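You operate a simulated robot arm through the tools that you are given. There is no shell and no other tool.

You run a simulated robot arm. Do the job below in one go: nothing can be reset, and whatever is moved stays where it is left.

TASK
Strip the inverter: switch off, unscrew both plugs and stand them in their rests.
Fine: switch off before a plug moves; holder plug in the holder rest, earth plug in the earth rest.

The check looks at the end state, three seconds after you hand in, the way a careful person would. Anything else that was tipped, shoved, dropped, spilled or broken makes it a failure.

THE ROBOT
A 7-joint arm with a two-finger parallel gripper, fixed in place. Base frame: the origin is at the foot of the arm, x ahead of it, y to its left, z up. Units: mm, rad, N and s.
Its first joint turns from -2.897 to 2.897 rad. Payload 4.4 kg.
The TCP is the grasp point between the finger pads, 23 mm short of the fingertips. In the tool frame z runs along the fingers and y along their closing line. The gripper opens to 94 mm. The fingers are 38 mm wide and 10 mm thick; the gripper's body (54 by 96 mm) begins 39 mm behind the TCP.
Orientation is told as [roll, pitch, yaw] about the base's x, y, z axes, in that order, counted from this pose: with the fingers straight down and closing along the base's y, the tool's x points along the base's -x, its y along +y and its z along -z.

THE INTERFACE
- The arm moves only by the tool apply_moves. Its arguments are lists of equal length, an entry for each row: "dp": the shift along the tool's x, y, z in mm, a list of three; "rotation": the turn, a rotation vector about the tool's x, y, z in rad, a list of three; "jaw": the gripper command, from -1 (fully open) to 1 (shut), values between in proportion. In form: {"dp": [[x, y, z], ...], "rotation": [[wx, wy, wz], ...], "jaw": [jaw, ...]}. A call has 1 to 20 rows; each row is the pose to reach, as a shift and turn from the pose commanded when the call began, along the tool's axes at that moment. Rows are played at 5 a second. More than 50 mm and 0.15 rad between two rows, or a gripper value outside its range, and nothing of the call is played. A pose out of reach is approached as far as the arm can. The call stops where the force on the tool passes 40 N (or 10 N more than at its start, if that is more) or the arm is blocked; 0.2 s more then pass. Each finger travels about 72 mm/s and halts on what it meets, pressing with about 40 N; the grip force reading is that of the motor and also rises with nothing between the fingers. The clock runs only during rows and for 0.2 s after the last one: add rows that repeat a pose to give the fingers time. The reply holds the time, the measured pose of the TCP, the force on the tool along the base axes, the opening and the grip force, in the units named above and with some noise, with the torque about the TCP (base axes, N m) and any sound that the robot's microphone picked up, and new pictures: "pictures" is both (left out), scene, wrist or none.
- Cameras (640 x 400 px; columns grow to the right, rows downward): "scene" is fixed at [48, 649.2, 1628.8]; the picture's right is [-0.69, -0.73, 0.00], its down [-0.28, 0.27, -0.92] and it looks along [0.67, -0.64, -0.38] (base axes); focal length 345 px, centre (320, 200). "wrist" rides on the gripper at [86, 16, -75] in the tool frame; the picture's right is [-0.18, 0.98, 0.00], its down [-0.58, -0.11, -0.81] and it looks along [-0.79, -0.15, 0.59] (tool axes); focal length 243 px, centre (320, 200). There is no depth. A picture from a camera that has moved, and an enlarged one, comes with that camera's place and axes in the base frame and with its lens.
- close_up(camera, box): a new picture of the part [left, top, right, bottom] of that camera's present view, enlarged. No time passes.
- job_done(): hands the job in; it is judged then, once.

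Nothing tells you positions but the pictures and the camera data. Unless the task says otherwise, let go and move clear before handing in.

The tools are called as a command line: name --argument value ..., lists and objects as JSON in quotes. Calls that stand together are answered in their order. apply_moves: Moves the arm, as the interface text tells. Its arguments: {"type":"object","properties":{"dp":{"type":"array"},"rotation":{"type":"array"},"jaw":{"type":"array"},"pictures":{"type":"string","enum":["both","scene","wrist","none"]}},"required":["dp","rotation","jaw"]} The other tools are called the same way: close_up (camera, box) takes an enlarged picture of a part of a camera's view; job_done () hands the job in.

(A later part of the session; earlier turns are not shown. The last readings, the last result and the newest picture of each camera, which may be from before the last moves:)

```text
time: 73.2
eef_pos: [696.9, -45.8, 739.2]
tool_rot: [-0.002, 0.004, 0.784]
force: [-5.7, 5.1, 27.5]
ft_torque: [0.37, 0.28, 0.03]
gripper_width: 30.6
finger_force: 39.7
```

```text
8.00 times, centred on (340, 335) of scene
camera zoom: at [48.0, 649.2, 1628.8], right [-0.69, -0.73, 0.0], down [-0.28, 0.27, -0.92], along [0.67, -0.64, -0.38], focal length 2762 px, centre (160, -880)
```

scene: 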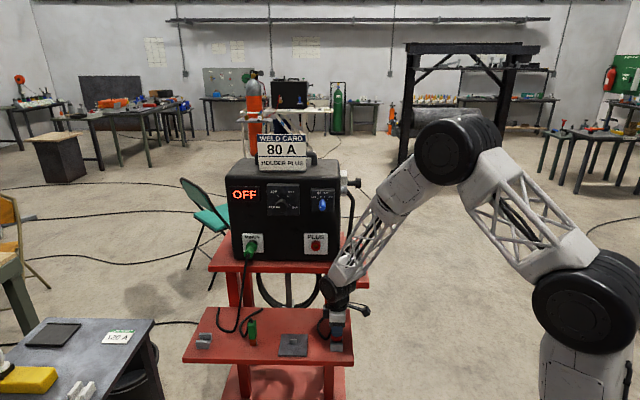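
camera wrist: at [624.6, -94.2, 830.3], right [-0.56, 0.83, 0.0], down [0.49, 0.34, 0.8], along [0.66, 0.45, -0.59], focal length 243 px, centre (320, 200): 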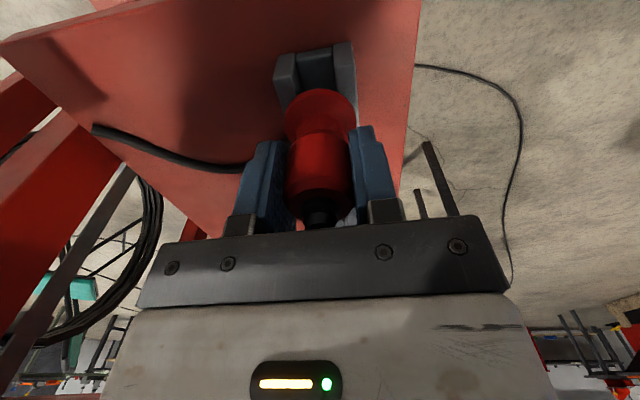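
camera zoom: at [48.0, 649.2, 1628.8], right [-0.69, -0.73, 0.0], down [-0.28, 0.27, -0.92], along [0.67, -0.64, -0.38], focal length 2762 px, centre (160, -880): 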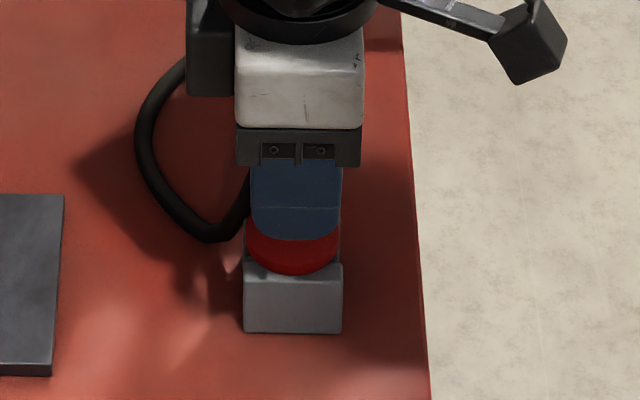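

Contact at 27 N — flange seated on the rest walls. Relaxing 1.5 mm, then opening the jaws.

apply_moves --dp '[[0, 0, -1.5], [0, 0, -1.5], [0, 0, -1.5], [0, 0, -1.5], [0, 0, -1.5], [0, 0, -1.5]]' --rotation '[[0, 0, 0], [0, 0, 0], [0, 0, 0], [0, 0, 0], [0, 0, 0], [0, 0, 0]]' --jaw '[0.7, 0.3, 0, -0.3, -0.4, -0.4]'

close_up --camera "scene" --box '[315, 300, 365, 360]'

close_up --camera "wrist" --box '[220, 0, 420, 240]'

```text
time: 74.6
eef_pos: [696.4, -47.2, 738.9]
tool_rot: [-0.004, 0.006, 0.786]
force: [0.0, 0.1, 0.4]
ft_torque: [-0.03, 0.0, -0.01]
gripper_width: 66.0
finger_force: 0.0
camera wrist: at [623.9, -94.7, 815.6], right [-0.56, 0.83, 0.0], down [0.49, 0.34, 0.8], along [0.66, 0.45, -0.59], focal length 243 px, centre (320, 200)
```

scene: 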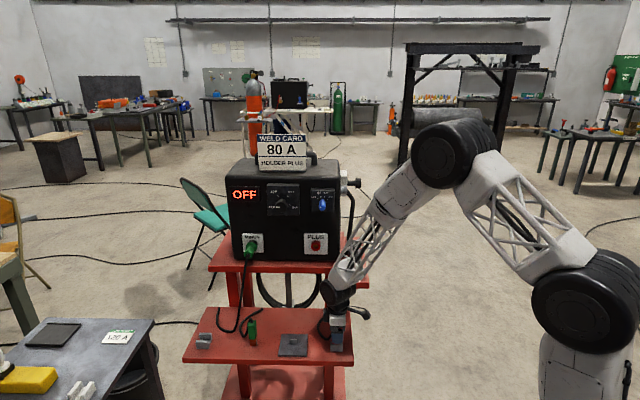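
wrist: 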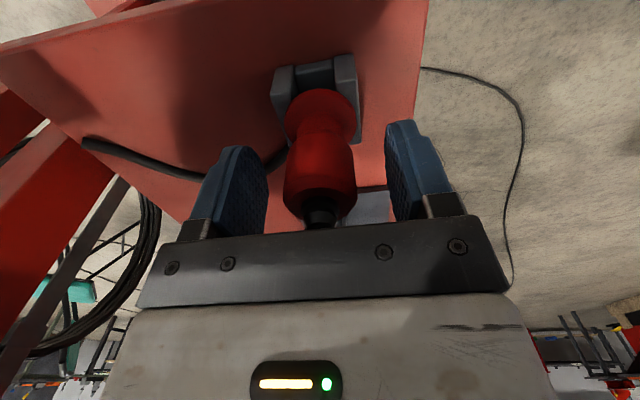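

```text
6.67 times, centred on (340, 330) of scene
camera zoom: at [48.0, 649.2, 1628.8], right [-0.69, -0.73, 0.0], down [-0.28, 0.27, -0.92], along [0.67, -0.64, -0.38], focal length 2302 px, centre (187, -667)
```

zoom: 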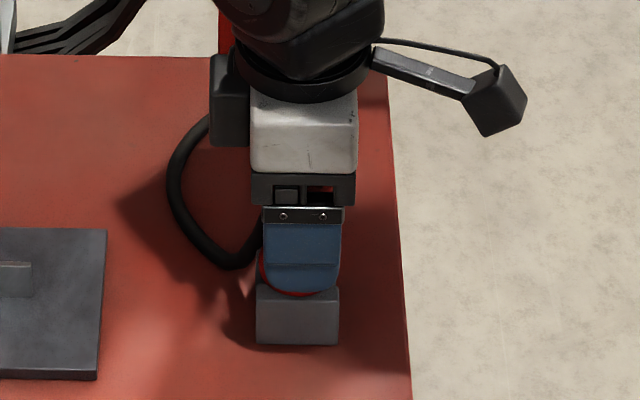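

```text
1.67 times, centred on (320, 120) of wrist
camera zoom: at [623.9, -94.7, 815.6], right [-0.56, 0.83, 0.0], down [0.49, 0.34, 0.8], along [0.66, 0.45, -0.59], focal length 404 px, centre (320, 333)
```

zoom: 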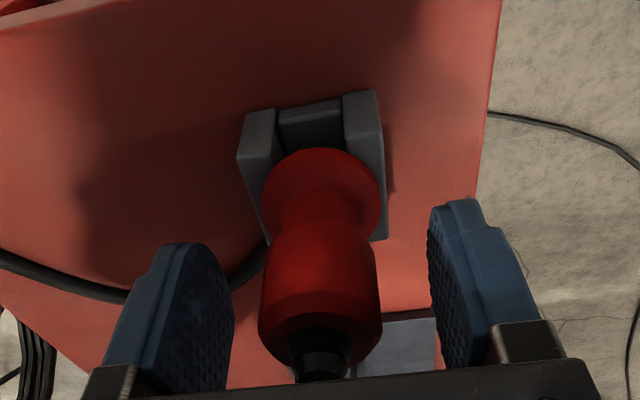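

Released and the plug stays upright. Raising straight up.

apply_moves --dp '[[0, 0, -15], [0, 0, -45], [0, 0, -90], [0, 0, -135], [0, 0, -135]]' --rotation '[[0, 0, 0], [0, 0, 0], [0, 0, 0], [0, 0, 0], [0, 0, 0]]' --jaw '[-0.4, -0.4, -0.4, -0.4, -0.4]'

close_up --camera "scene" --box '[290, 290, 380, 370]'

close_up --camera "wrist" --box '[180, 0, 460, 200]'

```text
time: 75.8
eef_pos: [693.8, -42.6, 873.9]
tool_rot: [-0.003, 0.006, 0.786]
force: [-0.3, -0.4, 0.3]
ft_torque: [0.02, -0.01, -0.03]
gripper_width: 65.7
finger_force: 0.1
camera wrist: at [622.3, -91.2, 949.4], right [-0.56, 0.83, 0.0], down [0.49, 0.34, 0.8], along [0.66, 0.45, -0.59], focal length 243 px, centre (320, 200)
```

scene: 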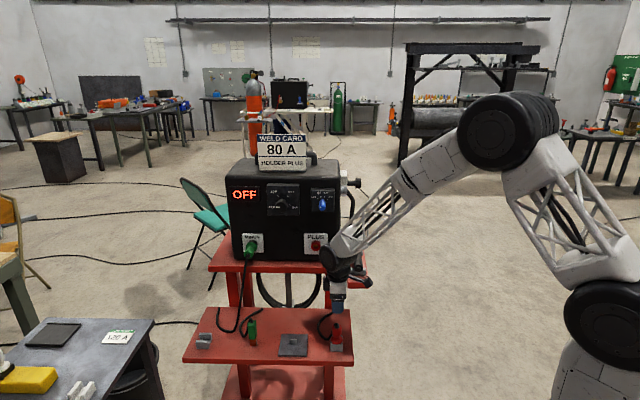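
wrist: 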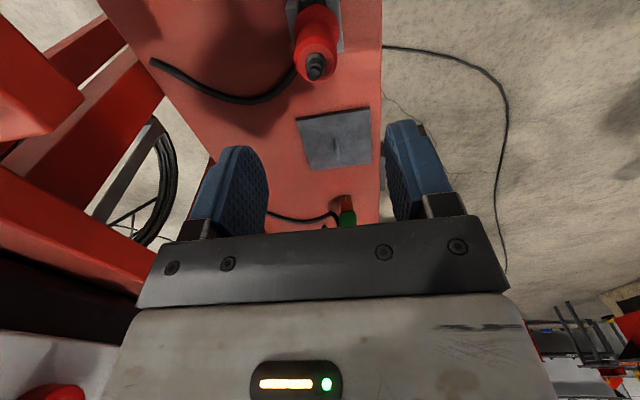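

```text
5.00 times, centred on (335, 330) of scene
camera zoom: at [48.0, 649.2, 1628.8], right [-0.69, -0.73, 0.0], down [-0.28, 0.27, -0.92], along [0.67, -0.64, -0.38], focal length 1726 px, centre (245, -450)
```

zoom: 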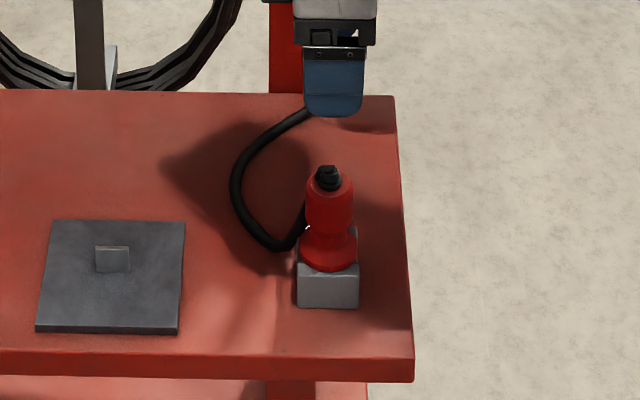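

```text
2.00 times, centred on (320, 100) of wrist
camera zoom: at [622.3, -91.2, 949.4], right [-0.56, 0.83, 0.0], down [0.49, 0.34, 0.8], along [0.66, 0.45, -0.59], focal length 485 px, centre (320, 400)
```

zoom: 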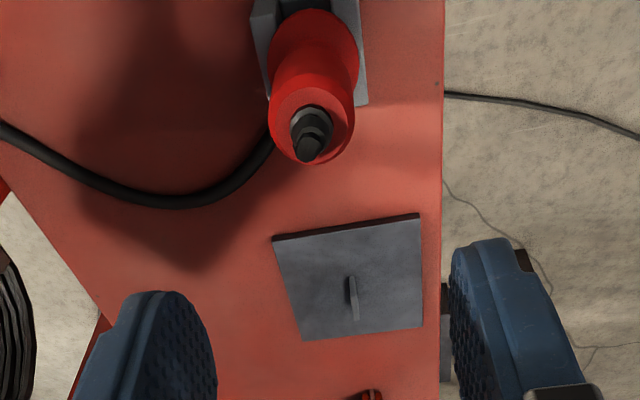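

The red plug stands upright in the right-hand rest. Now the green plug: its rest (≈(1034,293)) lies ~1070 mm out, so I'll grip this plug with the tool pitched ~40° to its axis, to be able to set it down upright with an outward-leaning hand. First I rise and swing over in front of it.

apply_moves --dp '[[-10, 0, -40], [-30, -1, -75], [-60, -3, -105], [-95, -5, -125], [-128, -7, -140], [-128, -7, -140]]' --rotation '[[0, 0, 0], [0.139, 0.017, -0.1388], [0.2783, 0.034, -0.2776], [0.4174, 0.051, -0.4165], [0.5565, 0.0679, -0.5553], [0.5565, 0.0679, -0.5553]]' --jaw '[-0.49, -0.49, -0.49, -0.49, -0.49, -0.49]'

```text
refused: row 2 steps farther than a row can; nothing moved
```

apply_moves --dp '[[-10, 0, -40], [-30, -1, -70], [-55, -3, -95], [-80, -5, -115], [-105, -6, -130], [-128, -7, -140], [-128, -7, -140]]' --rotation '[[0.0928, 0.0113, -0.0926], [0.1855, 0.0226, -0.1851], [0.2783, 0.034, -0.2777], [0.371, 0.0453, -0.3702], [0.4638, 0.0566, -0.4628], [0.5565, 0.0679, -0.5553], [0.5565, 0.0679, -0.5553]]' --jaw '[-0.49, -0.49, -0.49, -0.49, -0.49, -0.49, -0.49]'

```text
time: 77.4
eef_pos: [792.7, 41.2, 1013.4]
tool_rot: [-0.516, 0.215, 1.3]
force: [-0.2, 0.5, 0.0]
ft_torque: [-0.01, -0.01, 0.0]
gripper_width: 70.0
finger_force: 0.0
camera wrist: at [723.9, -13.1, 1087.9], right [-0.8, 0.3, -0.51], down [-0.1, 0.78, 0.61], along [0.59, 0.54, -0.6], focal length 243 px, centre (320, 200)
```

scene: 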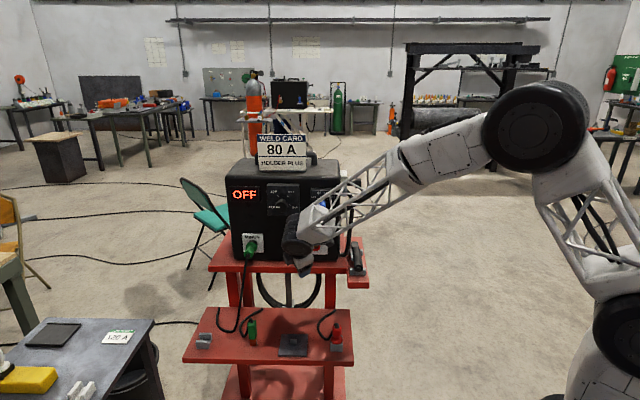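
wrist: 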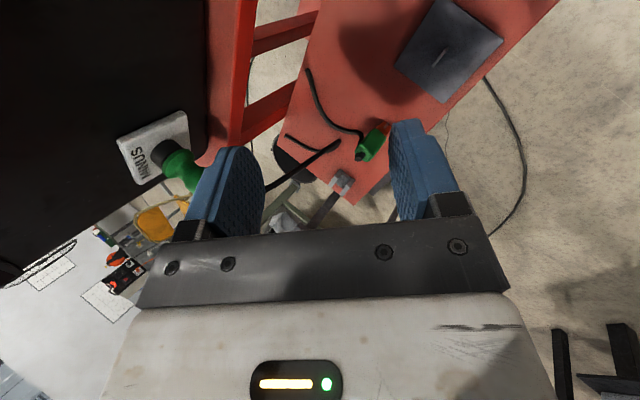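

apply_moves --dp '[[-16.6, -13.8, -2.3], [-33.2, -27.5, -4.6], [-49.9, -41.3, -6.9], [-66.5, -55, -9.1], [-83.1, -68.8, -11.4], [-99.7, -82.5, -13.7], [-99.7, -82.5, -13.7]]' --rotation '[[0.0928, 0.0113, -0.0926], [0.1855, 0.0226, -0.1851], [0.2783, 0.034, -0.2777], [0.371, 0.0453, -0.3702], [0.4638, 0.0566, -0.4628], [0.5565, 0.0679, -0.5553], [0.5565, 0.0679, -0.5553]]' --jaw '[-0.49, -0.49, -0.49, -0.49, -0.49, -0.49, -0.49]'

close_up --camera "wrist" --box '[200, 0, 440, 200]'

```text
time: 79.0
eef_pos: [883.2, 129.7, 1043.9]
tool_rot: [-0.917, 0.633, 1.704]
force: [0.1, -0.1, 1.2]
ft_torque: [0.0, 0.0, -0.01]
gripper_width: 70.1
finger_force: 0.0
camera wrist: at [822.5, 70.4, 1122.0], right [-0.55, -0.39, -0.74], down [-0.68, 0.73, 0.12], along [0.49, 0.57, -0.66], focal length 243 px, centre (320, 200)
```

scene: 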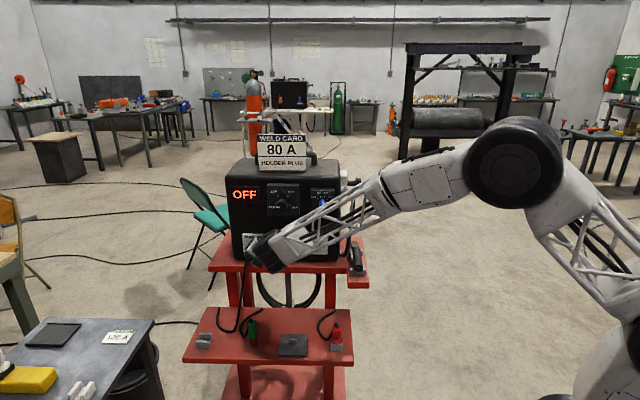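
wrist: 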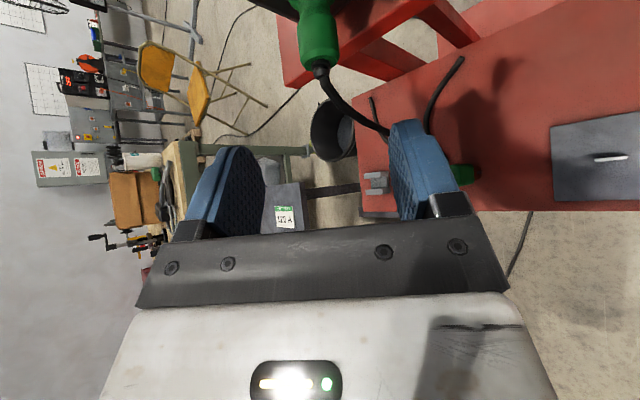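

```text
2.00 times, centred on (320, 100) of wrist
camera zoom: at [822.5, 70.4, 1122.0], right [-0.55, -0.39, -0.74], down [-0.68, 0.73, 0.12], along [0.49, 0.57, -0.66], focal length 485 px, centre (320, 400)
```

zoom: 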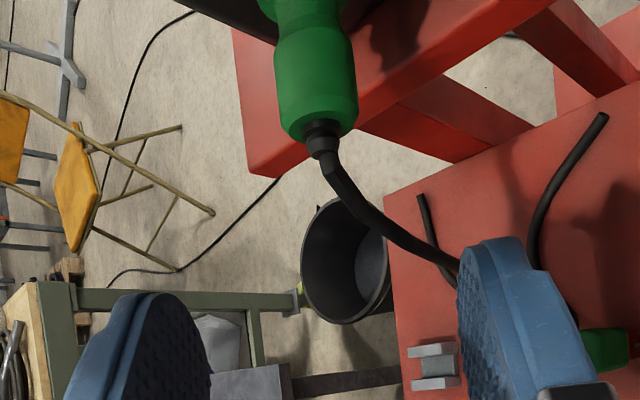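

The green plug is within ~2 mm of the predicted tool position. Advancing 100 mm, then checking before the final slide.

apply_moves --dp '[[0.2, -0.5, 35], [0.4, -1, 70], [0.5, -1.5, 100], [0.5, -1.5, 100]]' --rotation '[[0, 0, 0], [0, 0, 0], [0, 0, 0], [0, 0, 0]]' --jaw '[-0.49, -0.49, -0.49, -0.49]'

close_up --camera "wrist" --box '[180, 0, 460, 240]'

close_up --camera "scene" --box '[210, 210, 310, 290]'

```text
time: 80.0
eef_pos: [968.6, 102.8, 996.5]
tool_rot: [-0.917, 0.634, 1.701]
force: [0.4, 0.4, 0.6]
ft_torque: [0.0, 0.01, 0.0]
gripper_width: 70.0
finger_force: 0.1
camera wrist: at [907.2, 44.2, 1073.4], right [-0.55, -0.39, -0.74], down [-0.67, 0.73, 0.12], along [0.49, 0.57, -0.66], focal length 243 px, centre (320, 200)
```

scene: 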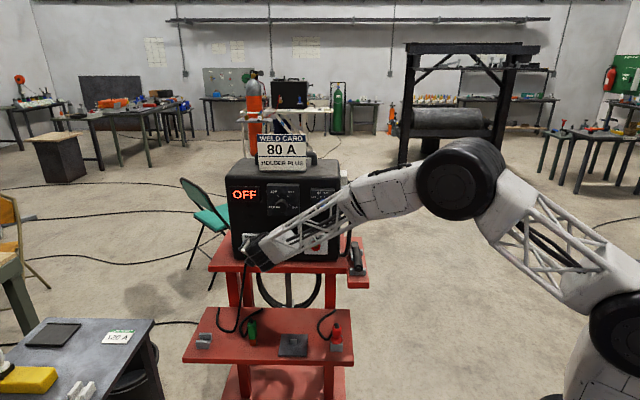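
wrist: 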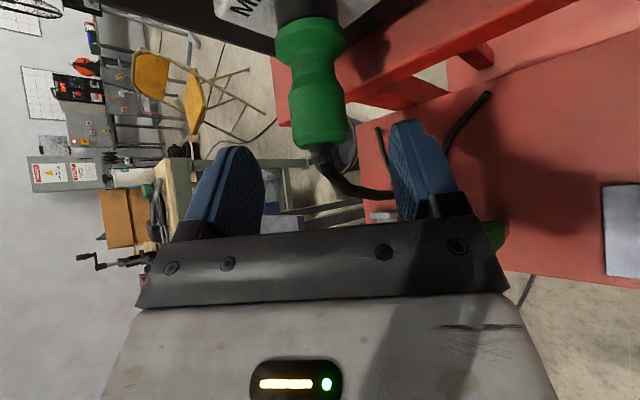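

```text
1.67 times, centred on (320, 120) of wrist
camera zoom: at [907.2, 44.2, 1073.4], right [-0.55, -0.39, -0.74], down [-0.67, 0.73, 0.12], along [0.49, 0.57, -0.66], focal length 404 px, centre (320, 333)
```

zoom: 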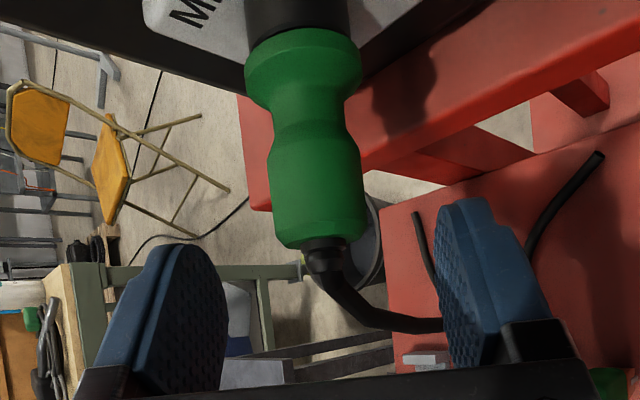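

```text
5.00 times, centred on (260, 250) of scene
camera zoom: at [48.0, 649.2, 1628.8], right [-0.69, -0.73, 0.0], down [-0.28, 0.27, -0.92], along [0.67, -0.64, -0.38], focal length 1726 px, centre (620, -50)
```

zoom: 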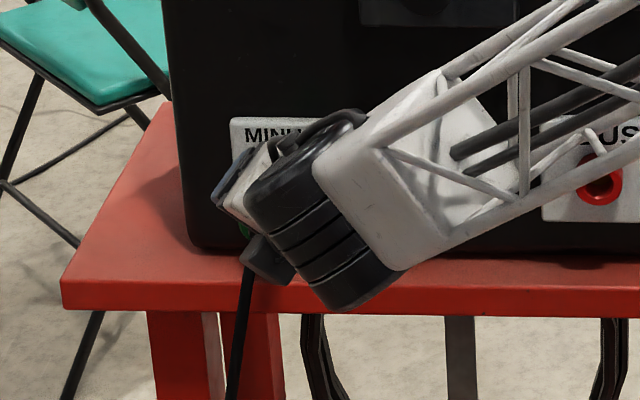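

Well lined up (cable passes clear on the far side of the lower finger). Final slide of 49 mm.

apply_moves --dp '[[0, -0.2, 20], [0, -0.4, 38], [0, -0.4, 49], [0, -0.4, 49]]' --rotation '[[0, 0, 0], [0, 0, 0], [0, 0, 0], [0, 0, 0]]' --jaw '[-0.49, -0.49, -0.49, -0.49]'

close_up --camera "wrist" --box '[180, 40, 460, 250]'

close_up --camera "scene" --box '[210, 210, 310, 290]'

```text
time: 81.0
eef_pos: [1009.9, 90.6, 974.0]
tool_rot: [-0.916, 0.632, 1.703]
force: [0.9, 0.3, 0.7]
ft_torque: [0.03, -0.02, 0.01]
gripper_width: 69.8
finger_force: 0.1
camera wrist: at [948.7, 32.1, 1050.9], right [-0.55, -0.39, -0.74], down [-0.68, 0.73, 0.12], along [0.49, 0.57, -0.66], focal length 243 px, centre (320, 200)
```

scene: 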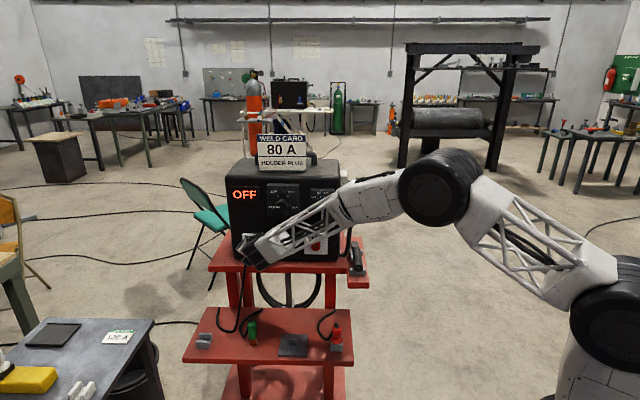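
wrist: 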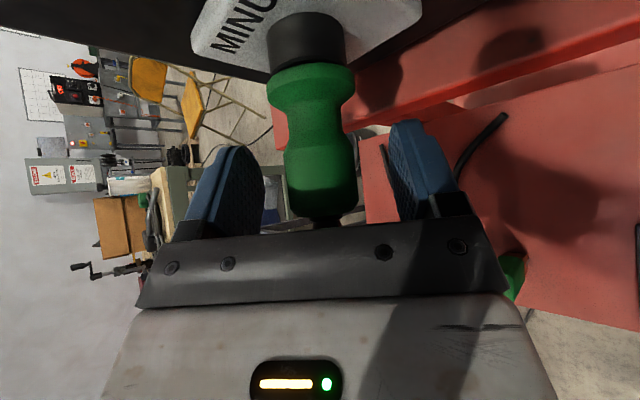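

```text
1.90 times, centred on (320, 145) of wrist
camera zoom: at [948.7, 32.1, 1050.9], right [-0.55, -0.39, -0.74], down [-0.68, 0.73, 0.12], along [0.49, 0.57, -0.66], focal length 462 px, centre (320, 305)
```

zoom: 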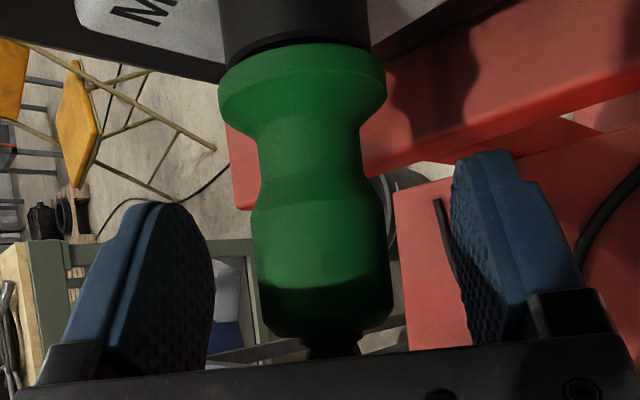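

```text
5.00 times, centred on (260, 250) of scene
camera zoom: at [48.0, 649.2, 1628.8], right [-0.69, -0.73, 0.0], down [-0.28, 0.27, -0.92], along [0.67, -0.64, -0.38], focal length 1726 px, centre (620, -50)
```

zoom: 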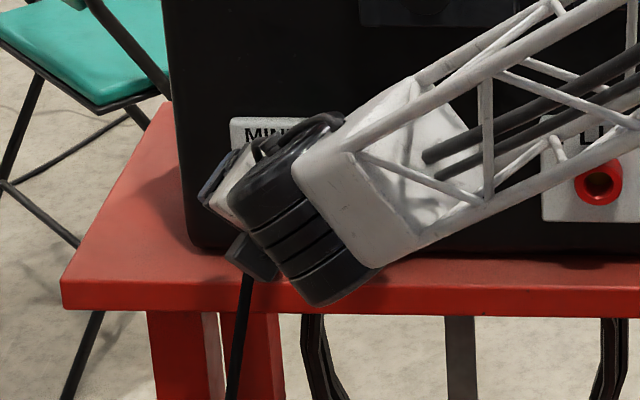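

The jaws straddle the rear cylinder; the plug is ~2 mm to the left of centre. Adjusting and closing.

apply_moves --dp '[[0, -1.5, 0], [0, -1.5, 0], [0, -1.5, 0], [0, -1.5, 0], [0, -1.5, 0]]' --rotation '[[0, 0, 0], [0, 0, 0], [0, 0, 0], [0, 0, 0], [0, 0, 0]]' --jaw '[-0.3, 0, 0.3, 0.6, 0.6]' --pictures "wrist"

```text
time: 82.2
eef_pos: [1009.9, 90.9, 972.8]
tool_rot: [-0.914, 0.632, 1.703]
force: [-12.5, -6.9, -5.7]
ft_torque: [0.21, 0.37, -0.79]
gripper_width: 32.7
finger_force: 39.4
camera wrist: at [948.5, 32.7, 1050.8], right [-0.55, -0.39, -0.74], down [-0.67, 0.73, 0.12], along [0.49, 0.57, -0.66], focal length 243 px, centre (320, 200)
```

wrist: 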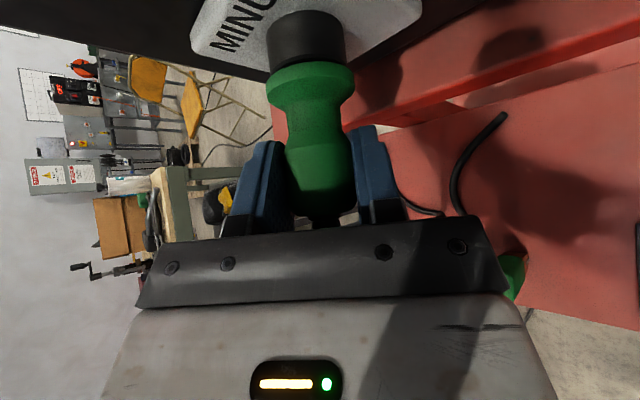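

Slight side load shows I'm ~2 mm above the plug axis. I'll loosen, re-centre and re-close so the turn is concentric.

apply_moves --dp '[[0, 0, 0], [-1.4, 1.4, 1.2], [-1.4, 1.4, 1.2], [-1.4, 1.4, 1.2], [-1.4, 1.4, 1.2], [-1.4, 1.4, 1.2]]' --rotation '[[0, 0, 0], [0, 0, 0], [0, 0, 0], [0, 0, 0], [0, 0, 0], [0, 0, 0]]' --jaw '[0.05, 0.05, 0.05, 0.4, 0.7, 0.7]' --pictures "none"

```text
time: 83.6
eef_pos: [1008.9, 91.5, 971.2]
tool_rot: [-0.917, 0.632, 1.702]
force: [-1.8, 0.2, 0.3]
ft_torque: [-0.1, -0.08, 0.07]
gripper_width: 32.4
finger_force: 40.1
```

No side load now. Unscrewing the green plug: turning about its own axis (tool direction (0.643,0,0.766)) counter-clockwise.

apply_moves --dp '[[0, 0, 0], [0, 0, 0], [0, 0, 0], [0, 0, 0]]' --rotation '[[-0.0643, 0, -0.0766], [-0.1286, 0, -0.1532], [-0.1929, 0, -0.2298], [-0.1929, 0, -0.2298]]' --jaw '[0.7, 0.7, 0.7, 0.7]' --pictures "none"

```text
time: 84.6
eef_pos: [1010.1, 92.4, 970.7]
tool_rot: [-0.577, 0.789, 1.927]
force: [-4.6, -7.6, 1.7]
ft_torque: [-0.11, -0.08, -0.6]
gripper_width: 32.6
finger_force: 39.9
```

apply_moves --dp '[[0, 0, 0], [0, 0, 0], [0, 0, 0], [0, 0, 0], [0, 0, 0]]' --rotation '[[-0.0643, 0, -0.0766], [-0.1286, 0, -0.1532], [-0.1929, 0, -0.2298], [-0.2572, 0, -0.3064], [-0.2572, 0, -0.3064]]' --jaw '[0.7, 0.7, 0.7, 0.7, 0.7]'

close_up --camera "wrist" --box '[180, 0, 460, 240]'

```text
time: 85.8
eef_pos: [1008.2, 92.8, 971.8]
tool_rot: [0.007, 0.876, 2.364]
force: [2.5, 1.9, 1.2]
ft_torque: [-0.12, -0.11, 0.29]
gripper_width: 32.7
finger_force: 39.4
camera wrist: at [997.9, 84.1, 1086.3], right [-0.78, -0.61, -0.14], down [-0.62, 0.78, 0.07], along [0.06, 0.14, -0.99], focal length 243 px, centre (320, 200)
```

scene: 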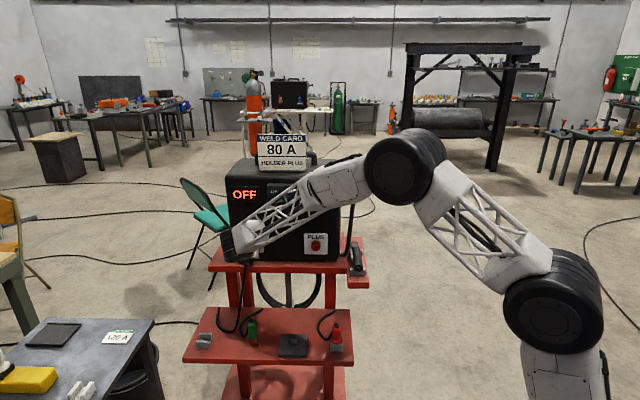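
wrist: 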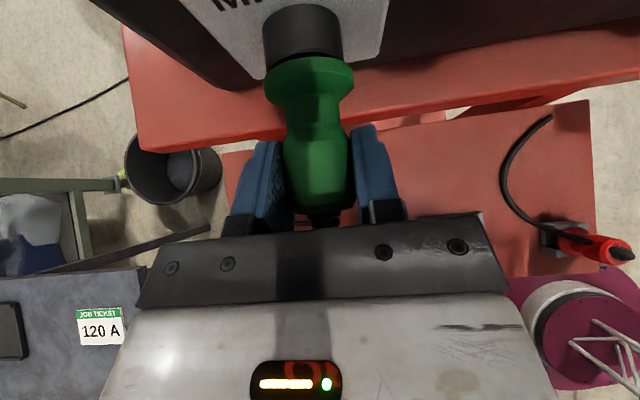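

```text
1.67 times, centred on (320, 120) of wrist
camera zoom: at [997.9, 84.1, 1086.3], right [-0.78, -0.61, -0.14], down [-0.62, 0.78, 0.07], along [0.06, 0.14, -0.99], focal length 404 px, centre (320, 333)
```

zoom: 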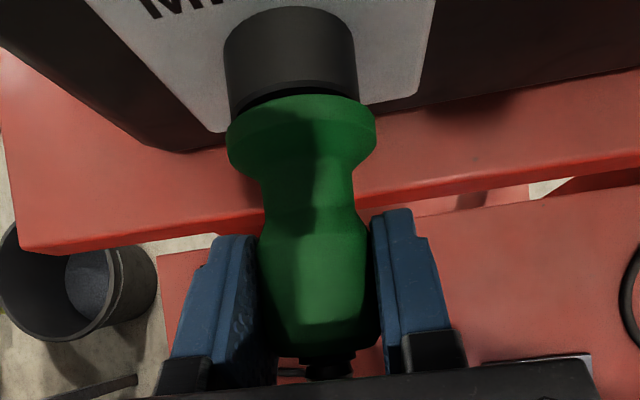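

apply_moves --dp '[[0, 0, 0], [0, 0, 0], [0, 0, 0], [0, 0, 0], [0, 0, 0]]' --rotation '[[-0.0643, 0, -0.0766], [-0.1286, 0, -0.1532], [-0.1929, 0, -0.2298], [-0.2572, 0, -0.3064], [-0.2572, 0, -0.3064]]' --jaw '[0.7, 0.7, 0.7, 0.7, 0.7]'

close_up --camera "wrist" --box '[180, 0, 460, 240]'

```text
time: 87.0
eef_pos: [1009.2, 94.2, 971.8]
tool_rot: [0.592, 0.783, 2.797]
force: [16.8, 14.3, -3.9]
ft_torque: [0.25, 0.15, 1.25]
gripper_width: 32.5
finger_force: 39.9
camera wrist: at [1030.0, 117.0, 1083.2], right [-0.76, -0.59, 0.26], down [-0.61, 0.79, 0.02], along [-0.22, -0.14, -0.97], focal length 243 px, centre (320, 200)
```

scene: 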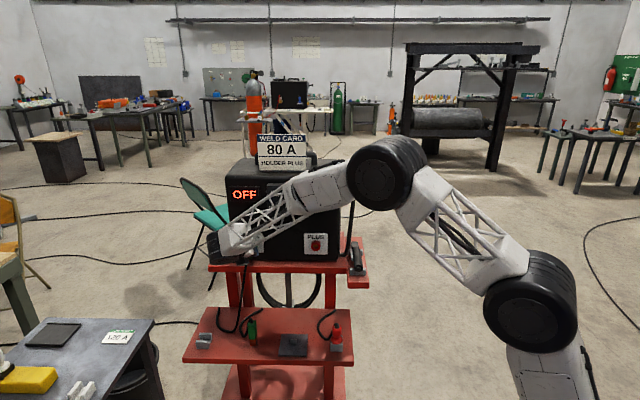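
wrist: 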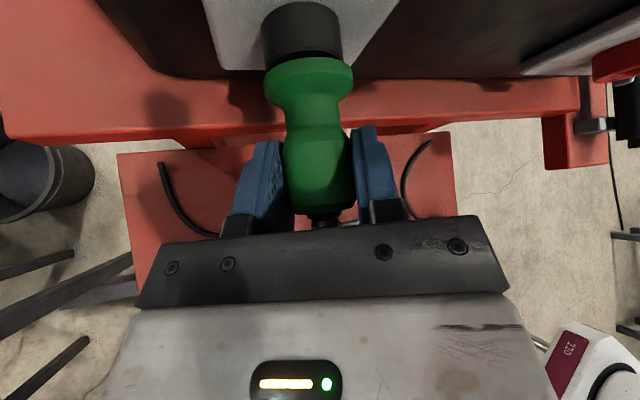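

```text
1.67 times, centred on (320, 120) of wrist
camera zoom: at [1030.0, 117.0, 1083.2], right [-0.76, -0.59, 0.26], down [-0.61, 0.79, 0.02], along [-0.22, -0.14, -0.97], focal length 404 px, centre (320, 333)
```

zoom: 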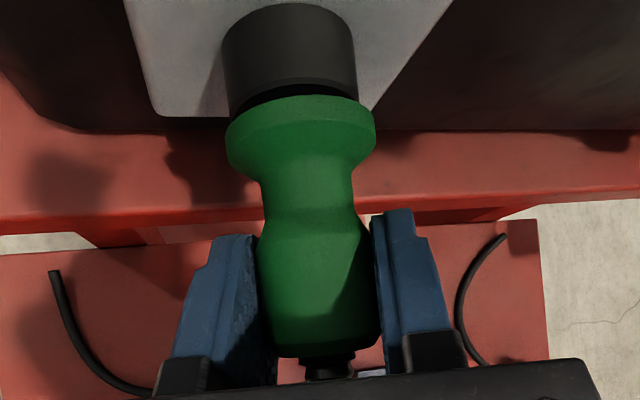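

Turned 63°. Relieving the side load and testing with a gentle pull outward.

apply_moves --dp '[[0.24, -0.74, -0.2], [-0.4, -0.74, -1], [-1, -0.74, -1.7], [-1.7, -0.74, -2.5], [-2.4, -0.74, -3.3]]' --rotation '[[0, 0, 0], [0, 0, 0], [0, 0, 0], [0, 0, 0], [0, 0, 0]]' --jaw '[0.7, 0.7, 0.7, 0.7, 0.7]'

close_up --camera "wrist" --box '[180, 0, 460, 240]'

```text
time: 88.2
eef_pos: [1007.4, 96.1, 970.1]
tool_rot: [0.591, 0.784, 2.796]
force: [12.7, 2.4, -0.6]
ft_torque: [0.05, 0.01, 0.72]
gripper_width: 32.1
finger_force: 39.2
camera wrist: at [1028.4, 118.9, 1083.4], right [-0.76, -0.59, 0.26], down [-0.61, 0.79, 0.02], along [-0.22, -0.14, -0.97], focal length 243 px, centre (320, 200)
```

scene: 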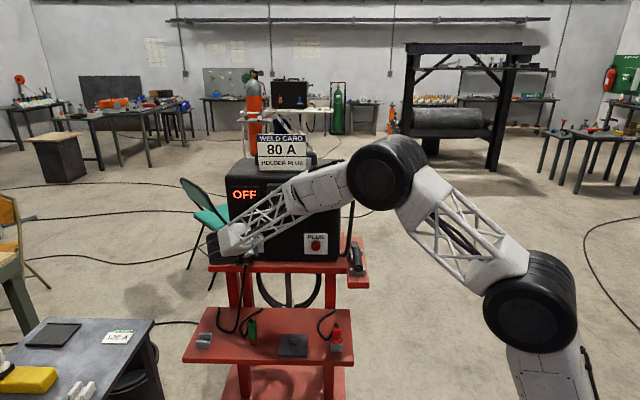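
wrist: 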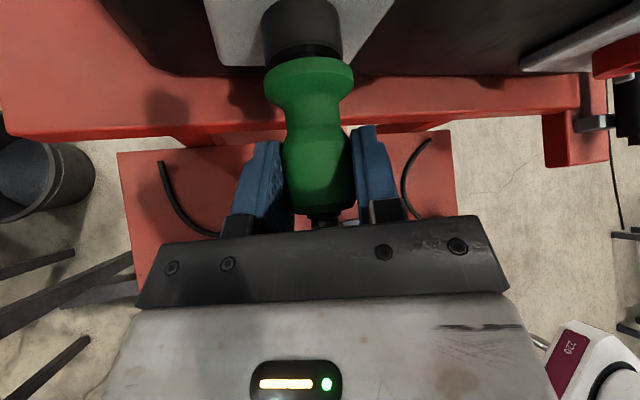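

```text
1.67 times, centred on (320, 120) of wrist
camera zoom: at [1028.4, 118.9, 1083.4], right [-0.76, -0.59, 0.26], down [-0.61, 0.79, 0.02], along [-0.22, -0.14, -0.97], focal length 404 px, centre (320, 333)
```

zoom: 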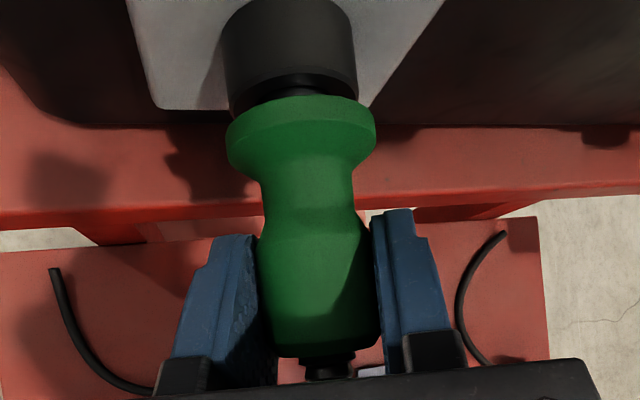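

It's sliding out — the gap at the boss has opened. Pulling it straight out 85 mm.

apply_moves --dp '[[-5.1, 0, -6.1], [-10.3, 0, -12.3], [-15.4, 0, -18.4], [-23.1, 0, -27.6], [-32.2, 0, -38.3], [-43.7, 0, -52.1], [-55, 0, -65.5], [-55, 0, -65.5]]' --rotation '[[0, 0, 0], [0, 0, 0], [0, 0, 0], [0, 0, 0], [0, 0, 0], [0, 0, 0], [0, 0, 0], [0, 0, 0]]' --jaw '[0.7, 0.7, 0.7, 0.7, 0.7, 0.7, 0.7, 0.7]'

close_up --camera "wrist" --box '[180, 0, 460, 240]'

close_up --camera "scene" --box '[190, 210, 350, 360]'

```text
time: 90.0
eef_pos: [947.7, 157.7, 971.9]
tool_rot: [0.591, 0.784, 2.796]
force: [0.7, -0.2, 0.5]
ft_torque: [0.03, 0.04, 0.0]
gripper_width: 32.2
finger_force: 39.9
camera wrist: at [967.5, 180.7, 1082.8], right [-0.76, -0.59, 0.26], down [-0.61, 0.79, 0.02], along [-0.22, -0.14, -0.97], focal length 243 px, centre (320, 200)
```

scene: 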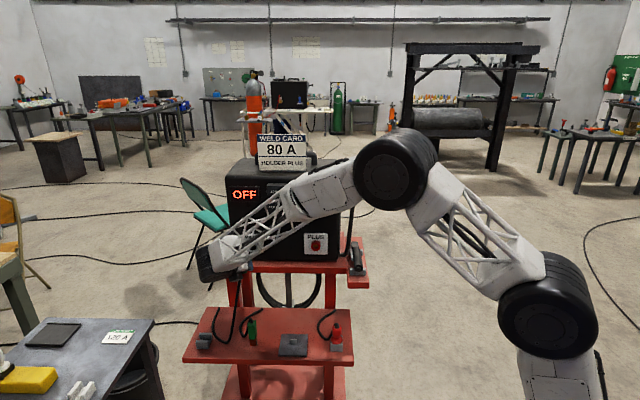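
wrist: 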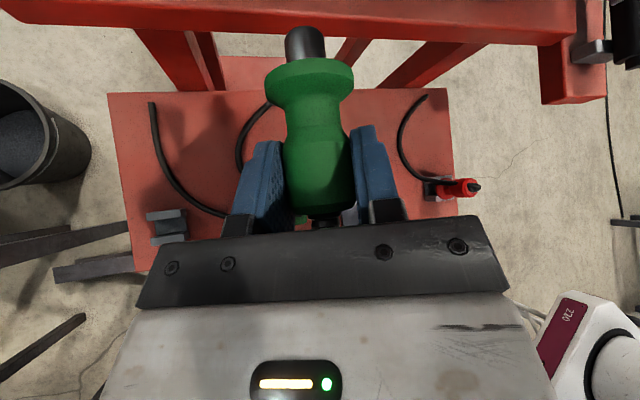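

```text
1.67 times, centred on (320, 120) of wrist
camera zoom: at [967.5, 180.7, 1082.8], right [-0.76, -0.59, 0.26], down [-0.61, 0.79, 0.02], along [-0.22, -0.14, -0.97], focal length 404 px, centre (320, 333)
```

zoom: 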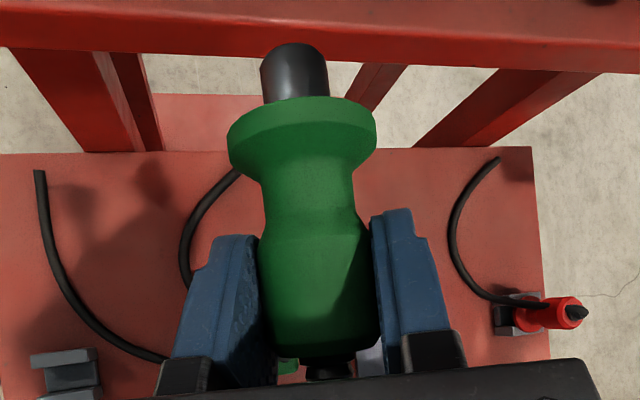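

```text
2.67 times, centred on (270, 285) of scene
camera zoom: at [48.0, 649.2, 1628.8], right [-0.69, -0.73, 0.0], down [-0.28, 0.27, -0.92], along [0.67, -0.64, -0.38], focal length 921 px, centre (453, -27)
```

zoom: 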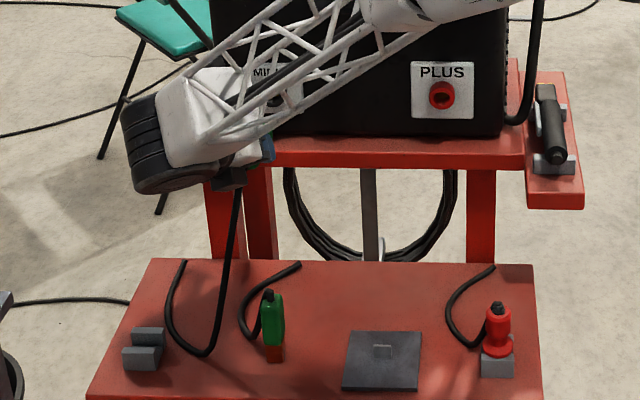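

The green plug is out, and its cable root and the left-hand rest belong together (earth rest). Next I re-orient in free space so the plug hangs pin-down with the hand leaning outward, first half of the turn here.

apply_moves --dp '[[-5.6, 0.7, -3], [-11.2, 1.5, -6], [-16.8, 2.2, -9], [-22.4, 2.9, -12], [-28, 3.7, -15], [-33.5, 4.4, -18], [-39.1, 5.1, -21], [-44.7, 5.9, -24], [-50.3, 6.6, -26.9], [-50.3, 6.6, -26.9]]' --rotation '[[0.0064, -0.0763, 0.1205], [0.0129, -0.1526, 0.241], [0.0193, -0.2288, 0.3616], [0.0258, -0.3051, 0.4821], [0.0322, -0.3814, 0.6026], [0.0386, -0.4577, 0.7231], [0.0451, -0.534, 0.8436], [0.0515, -0.6102, 0.9642], [0.058, -0.6865, 1.0847], [0.058, -0.6865, 1.0847]]' --jaw '[0.7, 0.7, 0.7, 0.7, 0.7, 0.7, 0.7, 0.7, 0.7, 0.7]'

```text
time: 92.2
eef_pos: [897.9, 184.1, 951.9]
tool_rot: [-0.234, 0.195, 1.437]
force: [0.4, 0.1, 0.5]
ft_torque: [-0.02, -0.03, -0.01]
gripper_width: 31.6
finger_force: 40.2
camera wrist: at [857.3, 118.2, 1038.1], right [-0.93, 0.26, -0.26], down [0.02, 0.73, 0.68], along [0.37, 0.63, -0.68], focal length 243 px, centre (320, 200)
```

scene: 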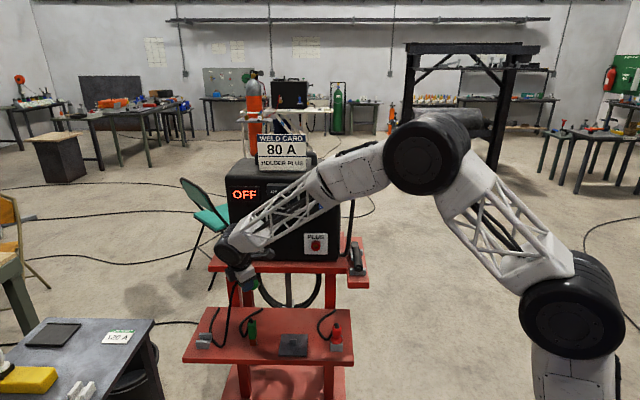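
wrist: 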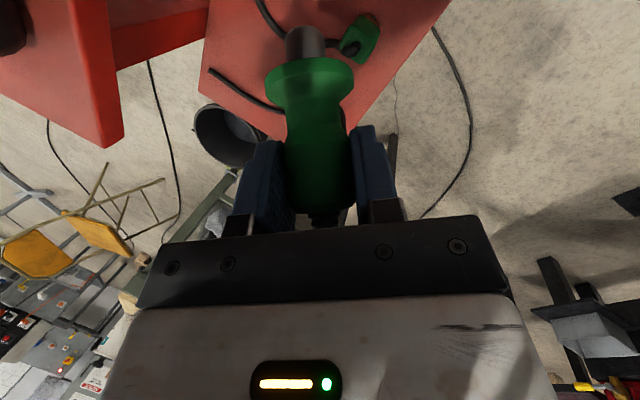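

apply_moves --dp '[[-5, -4, 1], [-12, -9, 3], [-20, -15, 5], [-30, -22, 8], [-42, -31, 12], [-55, -40, 16], [-69, -50, 21], [-83, -60, 26], [-96.8, -70.2, 30.2], [-96.8, -70.2, 30.2]]' --rotation '[[0.0064, -0.0763, 0.1205], [0.0129, -0.1526, 0.241], [0.0193, -0.2288, 0.3616], [0.0258, -0.3051, 0.4821], [0.0322, -0.3814, 0.6026], [0.0386, -0.4577, 0.7231], [0.0451, -0.534, 0.8436], [0.0515, -0.6102, 0.9642], [0.058, -0.6865, 1.0847], [0.058, -0.6865, 1.0847]]' --jaw '[0.7, 0.7, 0.7, 0.7, 0.7, 0.7, 0.7, 0.7, 0.7, 0.7]'

close_up --camera "scene" --box '[170, 220, 310, 370]'

close_up --camera "wrist" --box '[180, 0, 460, 240]'

```text
time: 94.4
eef_pos: [985.2, 264.7, 922.6]
tool_rot: [-0.003, -0.694, 0.437]
force: [0.1, -0.3, -0.9]
ft_torque: [-0.02, 0.01, 0.01]
gripper_width: 30.8
finger_force: 40.4
camera wrist: at [876.6, 232.4, 924.7], right [-0.28, 0.95, 0.11], down [-0.02, -0.13, 0.99], along [0.96, 0.28, 0.05], focal length 243 px, centre (320, 200)
```

scene: 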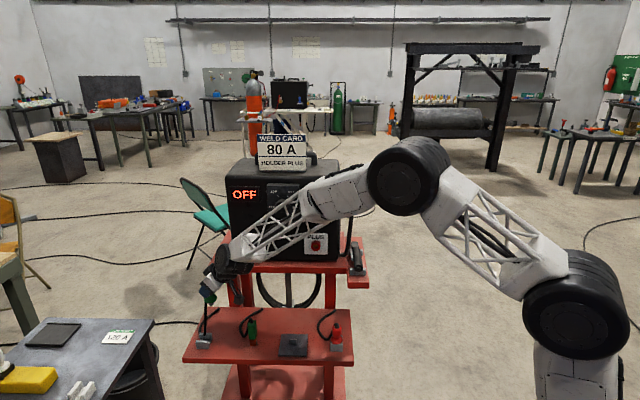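
wrist: 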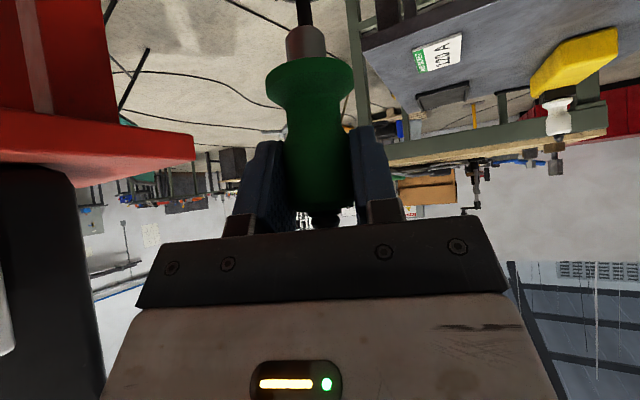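

```text
2.67 times, centred on (240, 295) of scene
camera zoom: at [48.0, 649.2, 1628.8], right [-0.69, -0.73, 0.0], down [-0.28, 0.27, -0.92], along [0.67, -0.64, -0.38], focal length 921 px, centre (533, -53)
```

zoom: 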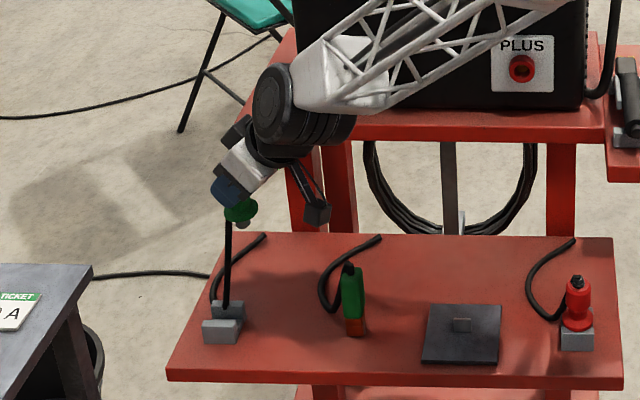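

```text
1.67 times, centred on (320, 120) of wrist
camera zoom: at [876.6, 232.4, 924.7], right [-0.28, 0.95, 0.11], down [-0.02, -0.13, 0.99], along [0.96, 0.28, 0.05], focal length 404 px, centre (320, 333)
```

zoom: 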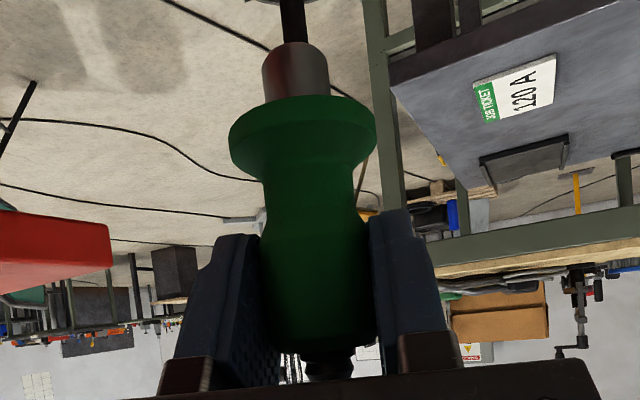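

The plug now hangs pin-down with the hand leaning outward. I'll check the plug's verticality in the scene view and the rest's surroundings.

close_up --camera "scene" --box '[190, 270, 250, 350]'

close_up --camera "scene" --box '[195, 280, 225, 310]'

```text
5.00 times, centred on (220, 310) of scene
camera zoom: at [48.0, 649.2, 1628.8], right [-0.69, -0.73, 0.0], down [-0.28, 0.27, -0.92], along [0.67, -0.64, -0.38], focal length 1726 px, centre (820, -350)
```

zoom: 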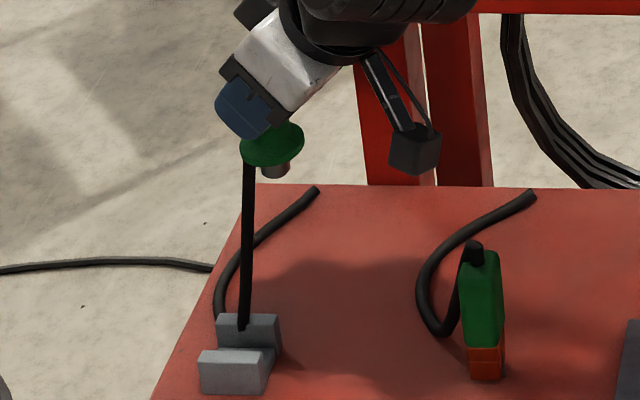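

```text
13.33 times, centred on (210, 295) of scene
camera zoom: at [48.0, 649.2, 1628.8], right [-0.69, -0.73, 0.0], down [-0.28, 0.27, -0.92], along [0.67, -0.64, -0.38], focal length 4603 px, centre (1787, -1067)
```

zoom: 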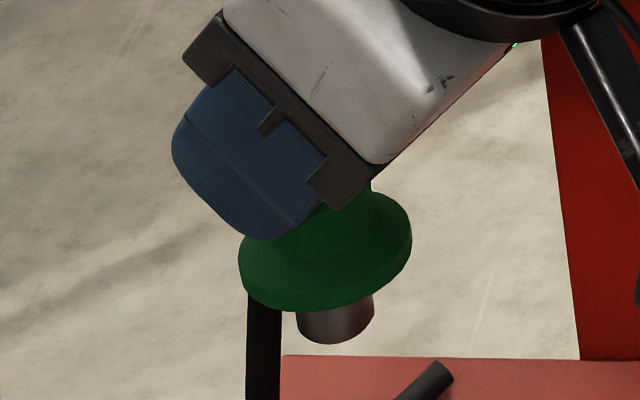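

close_up --camera "scene" --box '[315, 300, 360, 360]'

```text
6.67 times, centred on (338, 330) of scene
camera zoom: at [48.0, 649.2, 1628.8], right [-0.69, -0.73, 0.0], down [-0.28, 0.27, -0.92], along [0.67, -0.64, -0.38], focal length 2302 px, centre (203, -667)
```

zoom: 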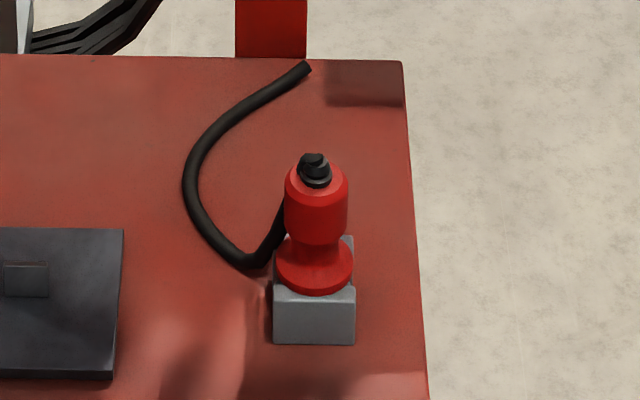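

The plug is vertical within ~1°. The left rest centre is at about (1033, 295). Moving to hover with the pin ~35 mm above it.

apply_moves --dp '[[8.9, 1.5, 32.5], [17.9, 3, 65], [26.8, 4.4, 97.5], [35.7, 5.9, 130], [35.7, 5.9, 130]]' --rotation '[[0, 0, 0], [0, 0, 0], [0, 0, 0], [0, 0, 0], [0, 0, 0]]' --jaw '[0.7, 0.7, 0.7, 0.7, 0.7]'

close_up --camera "scene" --box '[180, 300, 240, 360]'

close_up --camera "wrist" --box '[180, 0, 460, 240]'

```text
time: 95.6
eef_pos: [1033.4, 294.3, 798.9]
tool_rot: [-0.008, -0.695, 0.437]
force: [0.1, -0.3, 0.0]
ft_torque: [0.01, -0.01, 0.02]
gripper_width: 30.7
finger_force: 40.2
camera wrist: at [923.8, 261.5, 801.5], right [-0.29, 0.95, 0.11], down [-0.02, -0.12, 0.99], along [0.96, 0.28, 0.05], focal length 243 px, centre (320, 200)
```

scene: 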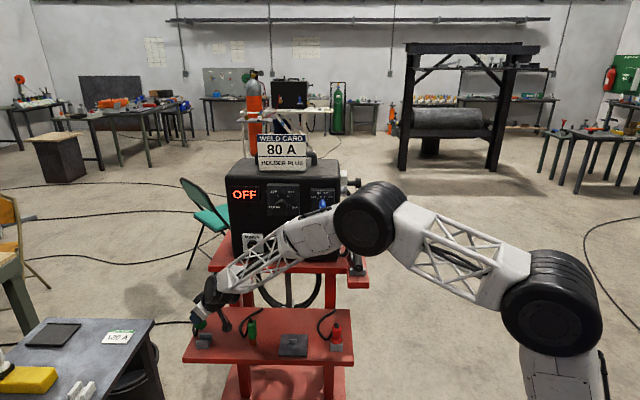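
wrist: 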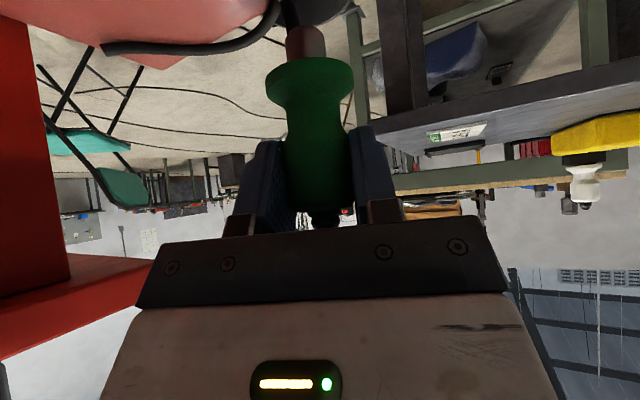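

```text
6.67 times, centred on (210, 330) of scene
camera zoom: at [48.0, 649.2, 1628.8], right [-0.69, -0.73, 0.0], down [-0.28, 0.27, -0.92], along [0.67, -0.64, -0.38], focal length 2302 px, centre (1053, -667)
```

zoom: 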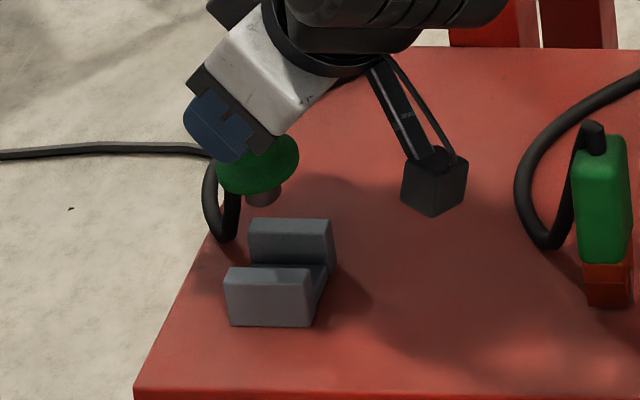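

```text
1.67 times, centred on (320, 120) of wrist
camera zoom: at [923.8, 261.5, 801.5], right [-0.29, 0.95, 0.11], down [-0.02, -0.12, 0.99], along [0.96, 0.28, 0.05], focal length 404 px, centre (320, 333)
```

zoom: 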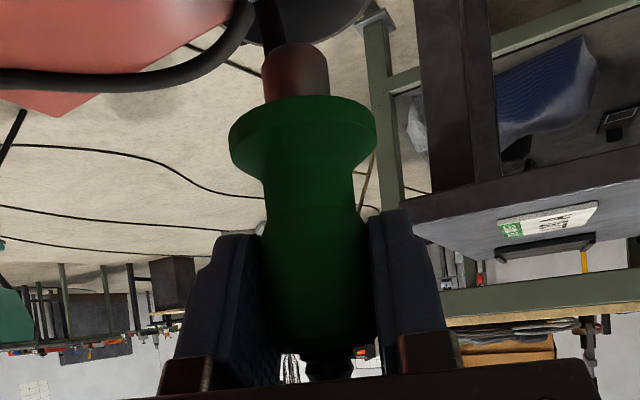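

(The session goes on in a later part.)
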